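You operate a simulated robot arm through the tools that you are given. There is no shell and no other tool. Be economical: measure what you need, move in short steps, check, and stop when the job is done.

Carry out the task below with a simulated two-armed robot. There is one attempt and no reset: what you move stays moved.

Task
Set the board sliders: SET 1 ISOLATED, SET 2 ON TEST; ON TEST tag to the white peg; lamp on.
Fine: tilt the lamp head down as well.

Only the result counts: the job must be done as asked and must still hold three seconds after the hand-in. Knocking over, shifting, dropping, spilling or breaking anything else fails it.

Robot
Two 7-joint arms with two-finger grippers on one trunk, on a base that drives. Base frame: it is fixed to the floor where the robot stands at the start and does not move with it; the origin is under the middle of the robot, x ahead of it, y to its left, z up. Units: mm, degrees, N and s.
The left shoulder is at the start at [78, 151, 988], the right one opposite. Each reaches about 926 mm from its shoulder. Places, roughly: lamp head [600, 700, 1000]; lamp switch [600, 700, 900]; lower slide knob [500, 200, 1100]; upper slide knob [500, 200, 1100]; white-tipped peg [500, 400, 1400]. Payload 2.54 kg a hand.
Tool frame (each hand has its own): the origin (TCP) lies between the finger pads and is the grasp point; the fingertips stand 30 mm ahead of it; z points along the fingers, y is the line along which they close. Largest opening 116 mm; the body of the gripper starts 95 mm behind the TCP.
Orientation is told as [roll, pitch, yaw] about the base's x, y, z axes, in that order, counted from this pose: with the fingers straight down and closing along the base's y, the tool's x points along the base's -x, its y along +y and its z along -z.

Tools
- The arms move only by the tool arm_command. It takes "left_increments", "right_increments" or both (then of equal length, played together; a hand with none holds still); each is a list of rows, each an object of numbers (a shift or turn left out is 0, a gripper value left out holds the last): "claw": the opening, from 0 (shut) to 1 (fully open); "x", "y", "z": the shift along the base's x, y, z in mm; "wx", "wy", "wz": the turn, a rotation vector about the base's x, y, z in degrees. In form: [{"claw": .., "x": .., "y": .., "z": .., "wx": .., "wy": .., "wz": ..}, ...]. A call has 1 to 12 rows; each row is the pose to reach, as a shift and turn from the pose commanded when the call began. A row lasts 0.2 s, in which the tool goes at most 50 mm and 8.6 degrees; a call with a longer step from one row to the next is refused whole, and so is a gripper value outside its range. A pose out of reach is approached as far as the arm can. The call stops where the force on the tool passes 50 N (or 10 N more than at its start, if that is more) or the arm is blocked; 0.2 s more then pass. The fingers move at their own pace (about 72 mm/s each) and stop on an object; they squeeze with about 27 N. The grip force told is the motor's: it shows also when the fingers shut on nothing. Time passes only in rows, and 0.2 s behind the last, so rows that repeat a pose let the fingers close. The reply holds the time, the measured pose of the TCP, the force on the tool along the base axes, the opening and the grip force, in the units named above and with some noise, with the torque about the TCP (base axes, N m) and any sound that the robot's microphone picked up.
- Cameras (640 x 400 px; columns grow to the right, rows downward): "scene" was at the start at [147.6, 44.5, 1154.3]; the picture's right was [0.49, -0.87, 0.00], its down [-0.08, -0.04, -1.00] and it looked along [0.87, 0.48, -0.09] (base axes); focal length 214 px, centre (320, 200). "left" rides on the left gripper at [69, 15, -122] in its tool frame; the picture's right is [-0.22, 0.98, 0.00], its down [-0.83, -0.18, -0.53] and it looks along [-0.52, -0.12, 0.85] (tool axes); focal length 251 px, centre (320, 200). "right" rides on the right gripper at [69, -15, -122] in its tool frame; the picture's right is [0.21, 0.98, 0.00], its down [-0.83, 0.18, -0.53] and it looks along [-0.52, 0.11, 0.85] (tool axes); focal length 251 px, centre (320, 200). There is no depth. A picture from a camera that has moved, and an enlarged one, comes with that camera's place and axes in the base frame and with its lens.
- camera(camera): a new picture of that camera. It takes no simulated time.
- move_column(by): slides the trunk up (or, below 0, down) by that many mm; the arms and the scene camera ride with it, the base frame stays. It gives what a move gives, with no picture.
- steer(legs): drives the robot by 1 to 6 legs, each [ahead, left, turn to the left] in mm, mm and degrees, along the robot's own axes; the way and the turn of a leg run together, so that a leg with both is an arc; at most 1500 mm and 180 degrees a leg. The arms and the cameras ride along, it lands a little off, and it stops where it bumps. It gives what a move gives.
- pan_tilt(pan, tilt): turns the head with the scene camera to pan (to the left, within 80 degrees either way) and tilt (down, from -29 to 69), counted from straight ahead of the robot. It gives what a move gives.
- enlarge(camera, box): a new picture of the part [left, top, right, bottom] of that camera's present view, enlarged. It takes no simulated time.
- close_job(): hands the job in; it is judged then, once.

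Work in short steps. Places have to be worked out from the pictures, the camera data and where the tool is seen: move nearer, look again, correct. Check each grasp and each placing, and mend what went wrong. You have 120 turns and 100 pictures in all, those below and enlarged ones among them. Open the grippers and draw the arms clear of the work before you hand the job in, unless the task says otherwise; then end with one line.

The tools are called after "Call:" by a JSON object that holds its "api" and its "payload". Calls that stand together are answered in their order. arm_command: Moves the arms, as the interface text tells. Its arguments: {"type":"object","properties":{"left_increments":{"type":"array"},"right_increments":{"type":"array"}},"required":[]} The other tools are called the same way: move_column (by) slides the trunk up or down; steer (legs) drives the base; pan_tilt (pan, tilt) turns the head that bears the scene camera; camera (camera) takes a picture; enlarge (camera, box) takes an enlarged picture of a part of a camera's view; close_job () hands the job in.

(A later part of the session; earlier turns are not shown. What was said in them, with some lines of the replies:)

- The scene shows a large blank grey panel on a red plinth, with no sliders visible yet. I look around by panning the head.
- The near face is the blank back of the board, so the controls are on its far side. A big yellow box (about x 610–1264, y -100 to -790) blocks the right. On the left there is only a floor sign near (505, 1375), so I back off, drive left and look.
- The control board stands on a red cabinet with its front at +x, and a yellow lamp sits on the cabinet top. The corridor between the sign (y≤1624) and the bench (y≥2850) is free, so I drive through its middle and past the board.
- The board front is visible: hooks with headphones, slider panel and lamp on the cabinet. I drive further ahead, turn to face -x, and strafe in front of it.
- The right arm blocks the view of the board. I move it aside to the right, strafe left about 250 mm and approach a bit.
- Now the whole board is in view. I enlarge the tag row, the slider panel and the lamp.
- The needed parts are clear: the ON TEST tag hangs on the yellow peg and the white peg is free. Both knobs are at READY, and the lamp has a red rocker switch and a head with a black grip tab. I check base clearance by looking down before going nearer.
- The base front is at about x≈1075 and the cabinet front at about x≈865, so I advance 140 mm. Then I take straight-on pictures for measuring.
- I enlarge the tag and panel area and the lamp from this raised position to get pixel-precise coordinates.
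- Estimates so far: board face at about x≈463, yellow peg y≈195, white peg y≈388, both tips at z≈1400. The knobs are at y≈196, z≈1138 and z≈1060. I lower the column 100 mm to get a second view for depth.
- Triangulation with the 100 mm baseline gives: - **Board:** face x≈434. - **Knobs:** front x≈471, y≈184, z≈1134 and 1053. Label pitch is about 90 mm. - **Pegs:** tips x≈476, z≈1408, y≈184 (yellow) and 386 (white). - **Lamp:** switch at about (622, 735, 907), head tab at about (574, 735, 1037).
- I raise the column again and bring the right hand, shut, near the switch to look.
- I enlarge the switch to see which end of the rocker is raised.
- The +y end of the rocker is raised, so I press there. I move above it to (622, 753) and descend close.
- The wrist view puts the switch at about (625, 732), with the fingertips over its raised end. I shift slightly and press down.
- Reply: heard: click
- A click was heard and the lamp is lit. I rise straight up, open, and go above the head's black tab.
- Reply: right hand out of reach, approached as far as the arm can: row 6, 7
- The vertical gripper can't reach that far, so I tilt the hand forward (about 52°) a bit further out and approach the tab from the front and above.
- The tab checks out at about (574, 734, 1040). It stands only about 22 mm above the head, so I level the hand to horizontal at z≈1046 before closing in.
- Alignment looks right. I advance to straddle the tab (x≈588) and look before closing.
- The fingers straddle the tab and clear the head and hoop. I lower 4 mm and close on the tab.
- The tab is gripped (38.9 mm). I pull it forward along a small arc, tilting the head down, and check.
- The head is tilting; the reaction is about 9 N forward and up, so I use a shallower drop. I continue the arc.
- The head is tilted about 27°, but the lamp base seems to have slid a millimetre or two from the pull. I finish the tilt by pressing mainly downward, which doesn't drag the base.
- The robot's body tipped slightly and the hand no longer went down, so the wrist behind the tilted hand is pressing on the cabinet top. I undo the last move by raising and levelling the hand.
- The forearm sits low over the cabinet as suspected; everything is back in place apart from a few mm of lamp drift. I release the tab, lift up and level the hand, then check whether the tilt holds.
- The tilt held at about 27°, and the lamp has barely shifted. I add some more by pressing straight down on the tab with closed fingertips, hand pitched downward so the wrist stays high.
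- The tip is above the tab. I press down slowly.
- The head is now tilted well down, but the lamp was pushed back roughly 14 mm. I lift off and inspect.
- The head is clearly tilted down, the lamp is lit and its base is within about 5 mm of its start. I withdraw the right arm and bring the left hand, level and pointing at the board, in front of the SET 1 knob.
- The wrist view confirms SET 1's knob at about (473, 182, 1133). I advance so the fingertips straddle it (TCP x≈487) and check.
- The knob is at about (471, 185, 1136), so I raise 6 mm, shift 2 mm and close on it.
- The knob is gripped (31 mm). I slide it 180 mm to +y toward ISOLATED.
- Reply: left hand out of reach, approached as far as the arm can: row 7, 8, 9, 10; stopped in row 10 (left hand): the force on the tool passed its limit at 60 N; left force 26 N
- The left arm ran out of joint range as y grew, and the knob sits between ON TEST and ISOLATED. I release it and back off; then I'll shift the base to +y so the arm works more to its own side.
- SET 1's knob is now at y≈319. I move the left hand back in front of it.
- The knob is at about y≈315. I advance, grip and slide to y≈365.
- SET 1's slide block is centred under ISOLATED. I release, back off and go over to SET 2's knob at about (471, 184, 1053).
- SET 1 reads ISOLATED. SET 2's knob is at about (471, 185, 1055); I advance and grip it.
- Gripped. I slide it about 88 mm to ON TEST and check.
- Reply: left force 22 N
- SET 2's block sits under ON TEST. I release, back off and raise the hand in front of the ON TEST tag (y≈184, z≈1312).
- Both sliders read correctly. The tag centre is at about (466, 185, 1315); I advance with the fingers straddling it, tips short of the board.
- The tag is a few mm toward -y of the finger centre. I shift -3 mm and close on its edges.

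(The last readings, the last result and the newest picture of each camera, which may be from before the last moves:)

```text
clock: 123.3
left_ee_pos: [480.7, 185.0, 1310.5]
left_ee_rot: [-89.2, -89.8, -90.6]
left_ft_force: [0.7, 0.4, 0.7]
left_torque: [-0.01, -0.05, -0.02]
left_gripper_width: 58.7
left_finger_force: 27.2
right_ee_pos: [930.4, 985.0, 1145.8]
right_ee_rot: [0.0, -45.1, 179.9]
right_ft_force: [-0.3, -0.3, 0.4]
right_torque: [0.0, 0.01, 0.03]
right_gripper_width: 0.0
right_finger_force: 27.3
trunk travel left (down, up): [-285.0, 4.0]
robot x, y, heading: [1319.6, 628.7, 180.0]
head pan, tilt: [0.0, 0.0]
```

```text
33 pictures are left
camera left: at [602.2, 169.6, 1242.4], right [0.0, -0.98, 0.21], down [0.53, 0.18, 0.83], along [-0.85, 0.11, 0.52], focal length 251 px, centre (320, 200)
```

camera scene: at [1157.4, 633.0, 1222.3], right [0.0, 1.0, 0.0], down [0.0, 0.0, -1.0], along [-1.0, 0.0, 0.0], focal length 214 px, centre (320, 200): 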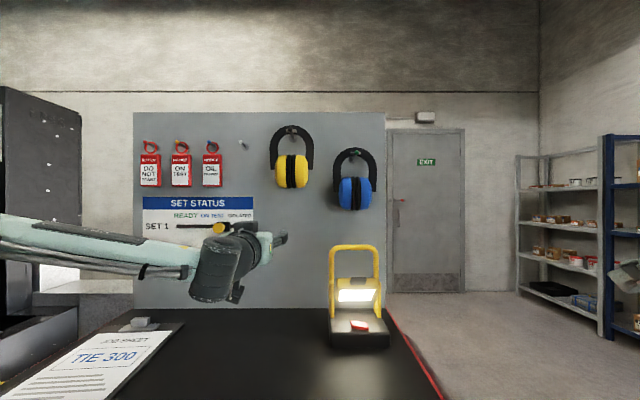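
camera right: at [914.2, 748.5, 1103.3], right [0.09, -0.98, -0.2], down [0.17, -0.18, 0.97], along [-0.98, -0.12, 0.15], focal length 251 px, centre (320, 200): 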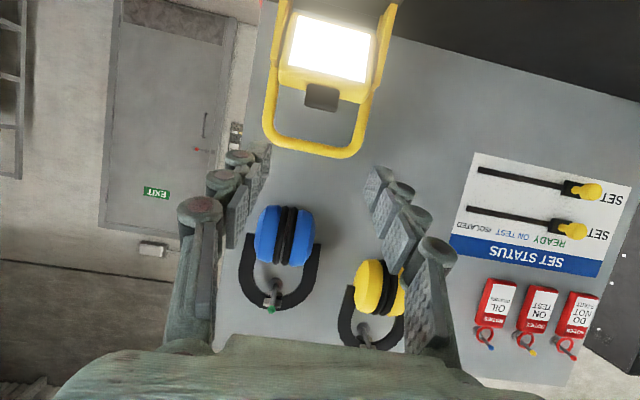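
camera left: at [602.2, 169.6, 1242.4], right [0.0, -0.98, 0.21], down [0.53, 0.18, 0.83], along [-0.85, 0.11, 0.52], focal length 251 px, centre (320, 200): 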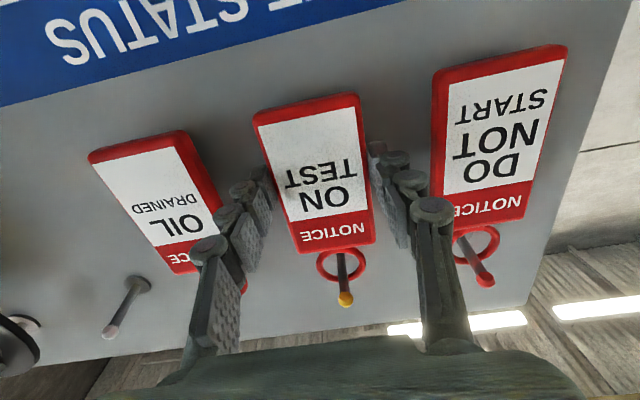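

The tag is gripped (58.7 mm). I lift 7 mm to centre the ring on the peg, then draw it out along the upward-sloping peg.

Call:
{"api": "arm_command", "payload": {"left_increments": [{"z": 4}, {"z": 7}, {"x": 8, "z": 9}, {"x": 18, "z": 11}, {"x": 30, "z": 13}, {"x": 50, "z": 14}, {"x": 70, "z": 14}, {"x": 70, "z": 14}]}}

Call:
{"api": "camera", "payload": {"camera": "left"}}

Call:
{"api": "enlarge", "payload": {"camera": "scene", "box": [130, 130, 258, 210]}}

```text
clock: 125.2
left_ee_pos: [549.4, 183.4, 1324.6]
left_ee_rot: [-89.7, -89.8, -90.1]
left_ft_force: [-0.5, 0.5, -1.4]
left_torque: [0.02, -0.03, 0.01]
left_gripper_width: 59.0
left_finger_force: 26.9
right_ee_pos: [929.2, 984.8, 1146.0]
right_ee_rot: [0.0, -45.0, 179.9]
right_ft_force: [0.2, 0.5, 1.0]
right_torque: [0.04, 0.04, 0.04]
right_gripper_width: 0.0
right_finger_force: 27.0
trunk travel left (down, up): [-285.0, 4.0]
robot x, y, heading: [1315.8, 627.9, 179.9]
head pan, tilt: [0.0, 0.0]
```

```text
32 pictures are left
camera left: at [671.6, 168.1, 1256.4], right [0.0, -0.98, 0.21], down [0.53, 0.18, 0.83], along [-0.85, 0.11, 0.52], focal length 251 px, centre (320, 200)
```

left: 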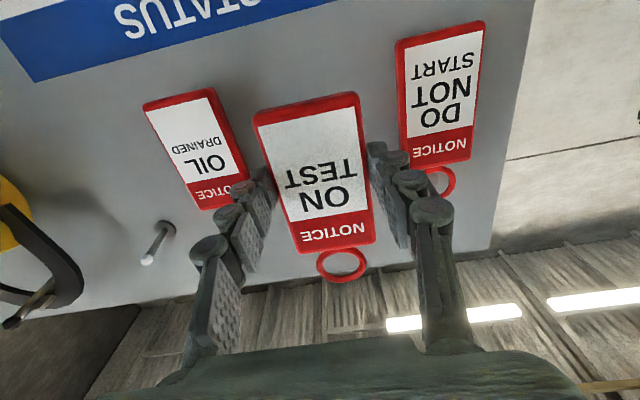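

```text
5.00 times, centred on (194, 170) of scene
camera zoom: at [1157.2, 632.7, 1222.2], right [0.0, 1.0, 0.0], down [0.0, 0.0, -1.0], along [-1.0, 0.0, 0.0], focal length 1072 px, centre (950, 350)
```

zoom: 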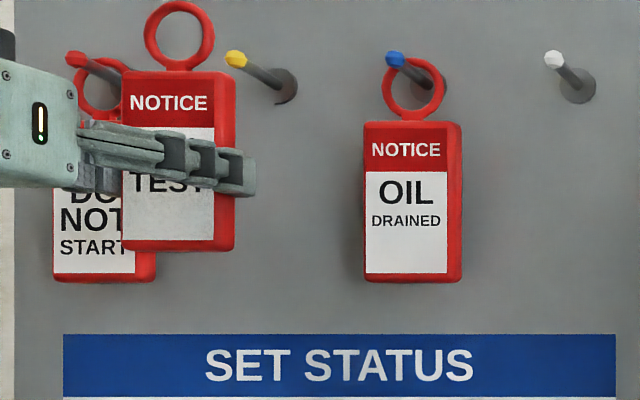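

The tag came off cleanly. I carry it +200 mm in y to stand in front of the white peg and compare ring and peg.

Call:
{"api": "arm_command", "payload": {"left_increments": [{"y": 30}, {"y": 65}, {"y": 100}, {"y": 135}, {"y": 170}, {"y": 192}, {"y": 200}, {"y": 200}]}}

Call:
{"api": "camera", "payload": {"camera": "left"}}

Call:
{"api": "enlarge", "payload": {"camera": "scene", "box": [170, 120, 298, 200]}}

```text
clock: 127.0
left_ee_pos: [550.9, 380.4, 1326.0]
left_ee_rot: [-85.9, -89.7, -94.1]
left_ft_force: [1.0, 0.6, -0.6]
left_torque: [0.01, 0.0, 0.0]
left_gripper_width: 58.8
left_finger_force: 26.8
right_ee_pos: [929.5, 985.3, 1145.6]
right_ee_rot: [0.0, -45.0, 179.9]
right_ft_force: [-0.1, -0.2, 0.1]
right_torque: [0.0, 0.02, 0.03]
right_gripper_width: 0.0
right_finger_force: 26.8
trunk travel left (down, up): [-285.0, 4.0]
robot x, y, heading: [1316.2, 633.8, 179.9]
head pan, tilt: [0.0, 0.0]
```

```text
30 pictures are left
camera left: at [672.6, 366.0, 1257.6], right [0.0, -0.98, 0.21], down [0.53, 0.18, 0.83], along [-0.85, 0.11, 0.52], focal length 251 px, centre (320, 200)
```

left: 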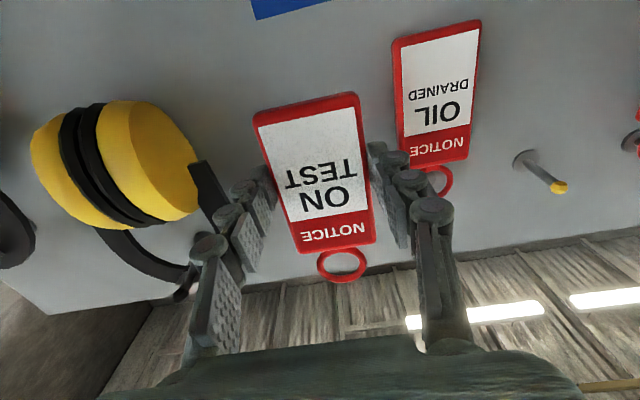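

```text
5.00 times, centred on (234, 160) of scene
camera zoom: at [1157.4, 632.7, 1222.3], right [0.0, 1.0, 0.0], down [0.0, 0.0, -1.0], along [-1.0, 0.0, 0.0], focal length 1072 px, centre (750, 400)
```

zoom: 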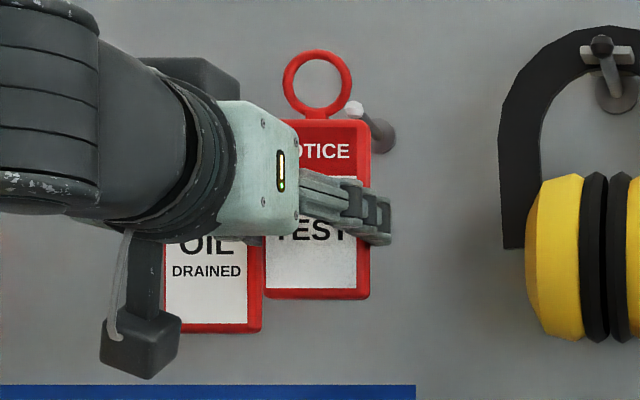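

The ring is at about y 380, z 1406, and the peg tip at about y 384, z 1405. I shift +4 mm and advance to just in front of the tip for a direct comparison.

Call:
{"api": "arm_command", "payload": {"left_increments": [{"y": 4}, {"y": 4, "x": -15}, {"y": 4, "x": -28}, {"y": 4, "x": -28}]}}

Call:
{"api": "enlarge", "payload": {"camera": "scene", "box": [210, 120, 274, 160]}}

Call:
{"api": "camera", "payload": {"camera": "left"}}

```text
clock: 128.0
left_ee_pos: [522.8, 385.5, 1326.7]
left_ee_rot: [-95.3, -89.8, -84.5]
left_ft_force: [0.4, 0.5, -0.4]
left_torque: [-0.03, 0.0, 0.03]
left_gripper_width: 59.0
left_finger_force: 27.1
right_ee_pos: [929.6, 985.1, 1146.3]
right_ee_rot: [0.0, -45.0, 179.9]
right_ft_force: [-1.0, 0.6, 0.7]
right_torque: [-0.01, -0.01, 0.03]
right_gripper_width: 0.0
right_finger_force: 27.2
trunk travel left (down, up): [-285.0, 4.0]
robot x, y, heading: [1314.4, 633.0, 179.8]
head pan, tilt: [0.0, 0.0]
```

```text
10.00 times, centred on (242, 140) of scene
camera zoom: at [1157.5, 632.8, 1222.3], right [0.0, 1.0, 0.0], down [0.0, 0.0, -1.0], along [-1.0, 0.0, 0.0], focal length 2145 px, centre (1100, 800)
```

zoom: 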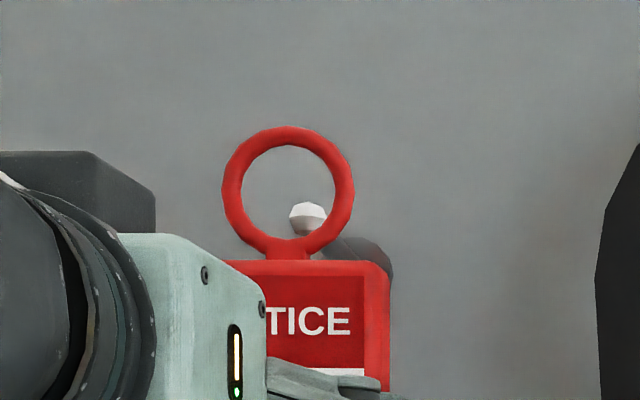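

```text
27 pictures are left
camera left: at [644.2, 371.1, 1258.4], right [0.0, -0.98, 0.21], down [0.53, 0.18, 0.83], along [-0.85, 0.11, 0.52], focal length 251 px, centre (320, 200)
```

left: 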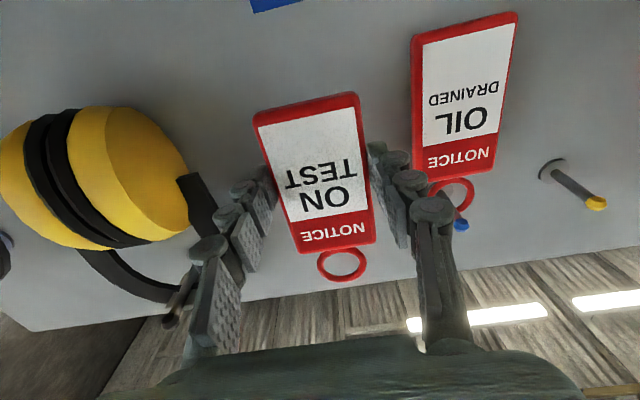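

Combining the views, the peg tip is at about (484, 384.5, 1405), so it is within 2 mm of the ring axis. I insert along the peg slope, reversing the extraction, without lowering yet.

Call:
{"api": "arm_command", "payload": {"left_increments": [{"y": -1, "x": -8, "z": -1}, {"y": -1, "x": -16, "z": -2}, {"y": -1, "x": -24, "z": -3}, {"y": -1, "x": -33, "z": -5}, {"y": -1, "x": -41, "z": -7}, {"y": -1, "x": -41, "z": -7}]}}

Call:
{"api": "enlarge", "payload": {"camera": "scene", "box": [210, 120, 274, 160]}}

Call:
{"api": "camera", "payload": {"camera": "left"}}

```text
clock: 129.3
left_ee_pos: [481.7, 386.0, 1317.4]
left_ee_rot: [-101.8, -89.8, -78.1]
left_ft_force: [-0.1, 0.5, -1.1]
left_torque: [-0.01, -0.05, -0.02]
left_gripper_width: 58.6
left_finger_force: 26.9
right_ee_pos: [929.2, 984.3, 1145.6]
right_ee_rot: [-0.1, -45.0, 179.8]
right_ft_force: [0.6, -0.6, -0.4]
right_torque: [-0.02, -0.03, -0.01]
right_gripper_width: 0.1
right_finger_force: 26.7
trunk travel left (down, up): [-285.0, 4.0]
robot x, y, heading: [1315.1, 631.0, 180.0]
head pan, tilt: [0.0, 0.0]
```

```text
10.00 times, centred on (242, 140) of scene
camera zoom: at [1157.5, 632.8, 1222.3], right [0.0, 1.0, 0.0], down [0.0, 0.0, -1.0], along [-1.0, 0.0, 0.0], focal length 2145 px, centre (1100, 800)
```

zoom: 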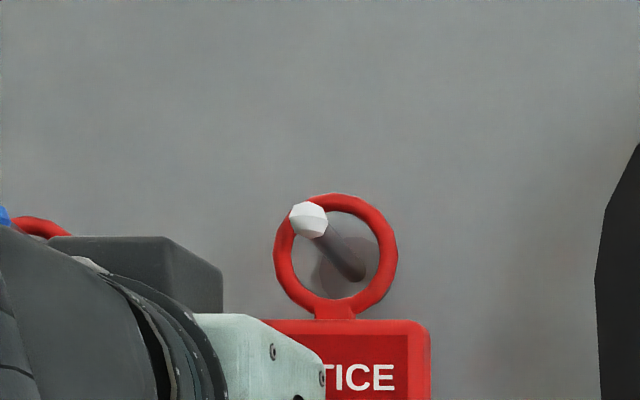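

```text
25 pictures are left
camera left: at [603.2, 371.2, 1249.4], right [0.0, -0.98, 0.21], down [0.53, 0.18, 0.83], along [-0.85, 0.11, 0.52], focal length 251 px, centre (320, 200)
```

left: 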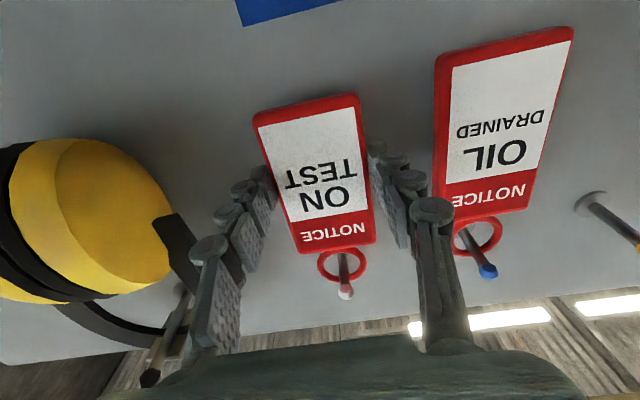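

The white peg passes through the ring. I lower the tag 7 mm until it hangs, then open and check.

Call:
{"api": "arm_command", "payload": {"left_increments": [{"z": -3}, {"z": -6}, {"z": -7}, {"z": -7, "claw": 0.58}, {"z": -7, "claw": 0.68}, {"z": -7, "claw": 0.68}]}}

Call:
{"api": "camera", "payload": {"camera": "left"}}

```text
clock: 130.8
left_ee_pos: [481.2, 386.2, 1310.3]
left_ee_rot: [-96.3, -89.8, -83.4]
left_ft_force: [0.3, -0.4, 0.4]
left_torque: [0.02, 0.01, 0.0]
left_gripper_width: 79.1
left_finger_force: 0.0
right_ee_pos: [928.6, 984.4, 1145.1]
right_ee_rot: [0.0, -45.0, 179.8]
right_ft_force: [0.6, 0.9, 0.7]
right_torque: [-0.03, -0.01, 0.0]
right_gripper_width: 0.0
right_finger_force: 26.9
trunk travel left (down, up): [-285.0, 4.0]
robot x, y, heading: [1317.0, 634.4, 179.8]
head pan, tilt: [0.0, 0.0]
```

```text
24 pictures are left
camera left: at [603.6, 371.6, 1242.2], right [0.0, -0.98, 0.21], down [0.53, 0.18, 0.83], along [-0.85, 0.11, 0.52], focal length 251 px, centre (320, 200)
```

left: 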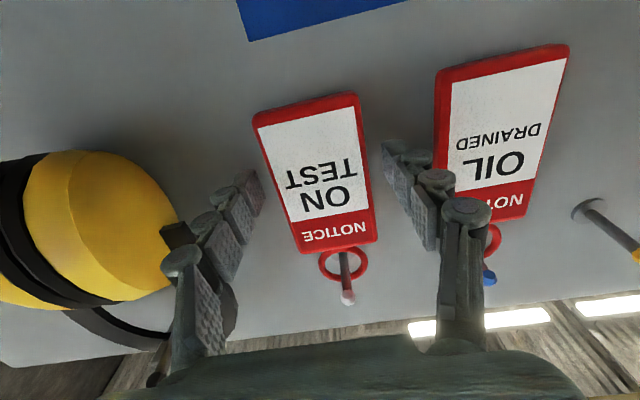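

The tag hangs on the white peg, clear of the open fingers. I withdraw the left arm straight back, open the right gripper and take a final look.

Call:
{"api": "arm_command", "payload": {"left_increments": [{"x": 25}, {"x": 60}, {"x": 105}, {"x": 150}, {"x": 195}, {"x": 240}, {"x": 280, "y": -30}, {"x": 300, "y": -75}, {"x": 300, "y": -120, "claw": 1}, {"x": 300, "y": -165, "claw": 1}, {"x": 300, "y": -200, "claw": 1}], "right_increments": [{"claw": 1}, {"claw": 1}, {"claw": 1}, {"claw": 1}, {"claw": 1}, {"claw": 1}, {"claw": 1}, {"claw": 1}, {"claw": 1}, {"claw": 1}, {"claw": 1}]}}

Call:
{"api": "camera", "payload": {"camera": "scene"}}

Call:
{"api": "enlarge", "payload": {"camera": "scene", "box": [130, 130, 290, 270]}}

Call:
{"api": "enlarge", "payload": {"camera": "scene", "box": [300, 230, 428, 360]}}

```text
clock: 133.2
left_ee_pos: [782.5, 185.9, 1311.5]
left_ee_rot: [-89.2, -89.8, -90.7]
left_ft_force: [0.8, 0.5, 0.1]
left_torque: [-0.01, -0.01, 0.02]
left_gripper_width: 116.0
left_finger_force: 0.1
right_ee_pos: [929.8, 984.1, 1144.3]
right_ee_rot: [-0.1, -45.0, 179.9]
right_ft_force: [0.7, 0.5, 0.5]
right_torque: [0.03, 0.01, -0.02]
right_gripper_width: 115.7
right_finger_force: 0.1
trunk travel left (down, up): [-285.0, 4.0]
robot x, y, heading: [1316.9, 630.9, 180.0]
head pan, tilt: [0.0, 0.0]
```

```text
23 pictures are left
camera scene: at [1157.2, 632.4, 1222.3], right [0.0, 1.0, 0.0], down [0.0, 0.0, -1.0], along [-1.0, 0.0, 0.0], focal length 214 px, centre (320, 200)
```

scene: 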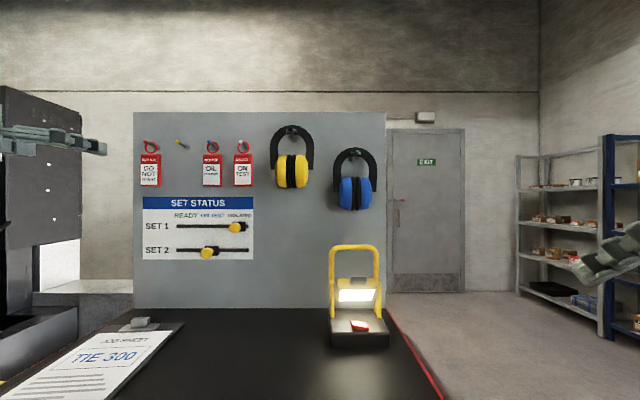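

```text
2.86 times, centred on (210, 200) of scene
camera zoom: at [1157.2, 632.4, 1222.3], right [0.0, 1.0, 0.0], down [0.0, 0.0, -1.0], along [-1.0, 0.0, 0.0], focal length 613 px, centre (634, 200)
```

zoom: 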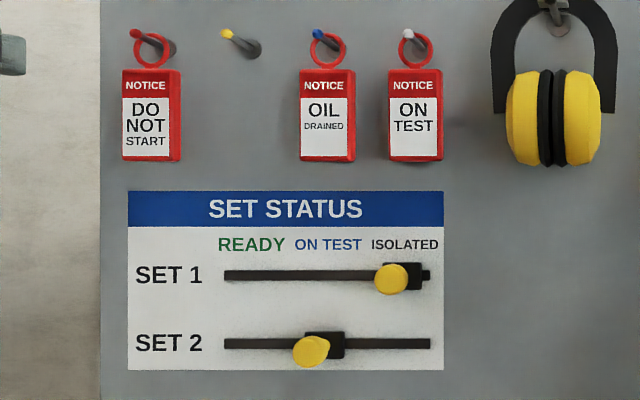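

```text
3.08 times, centred on (364, 295) of scene
camera zoom: at [1157.2, 632.4, 1222.3], right [0.0, 1.0, 0.0], down [0.0, 0.0, -1.0], along [-1.0, 0.0, 0.0], focal length 660 px, centre (185, -92)
```

zoom: 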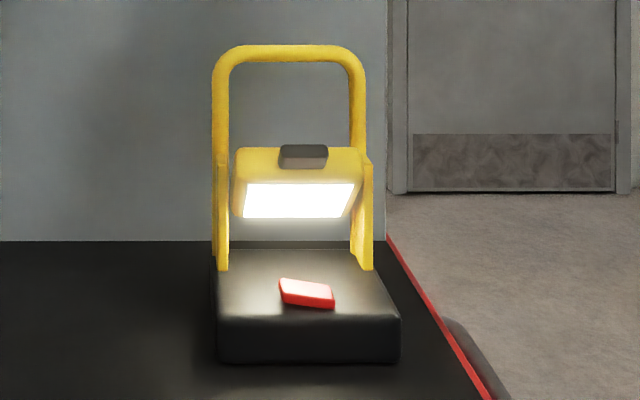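

Everything checks out: SET 1 is ISOLATED, SET 2 is ON TEST, the tag hangs on the white peg, and the lamp is on with its head tilted down. Both grippers are open and clear, so I hand in.

Call:
{"api": "close_job", "payload": {}}

```text
The job is handed in.
```

I handed the job in with SET 1 at ISOLATED, SET 2 at ON TEST, the ON TEST tag on the white peg, and the lamp on with its head tilted down; the lamp base slid about 5 mm while I tilted the head.
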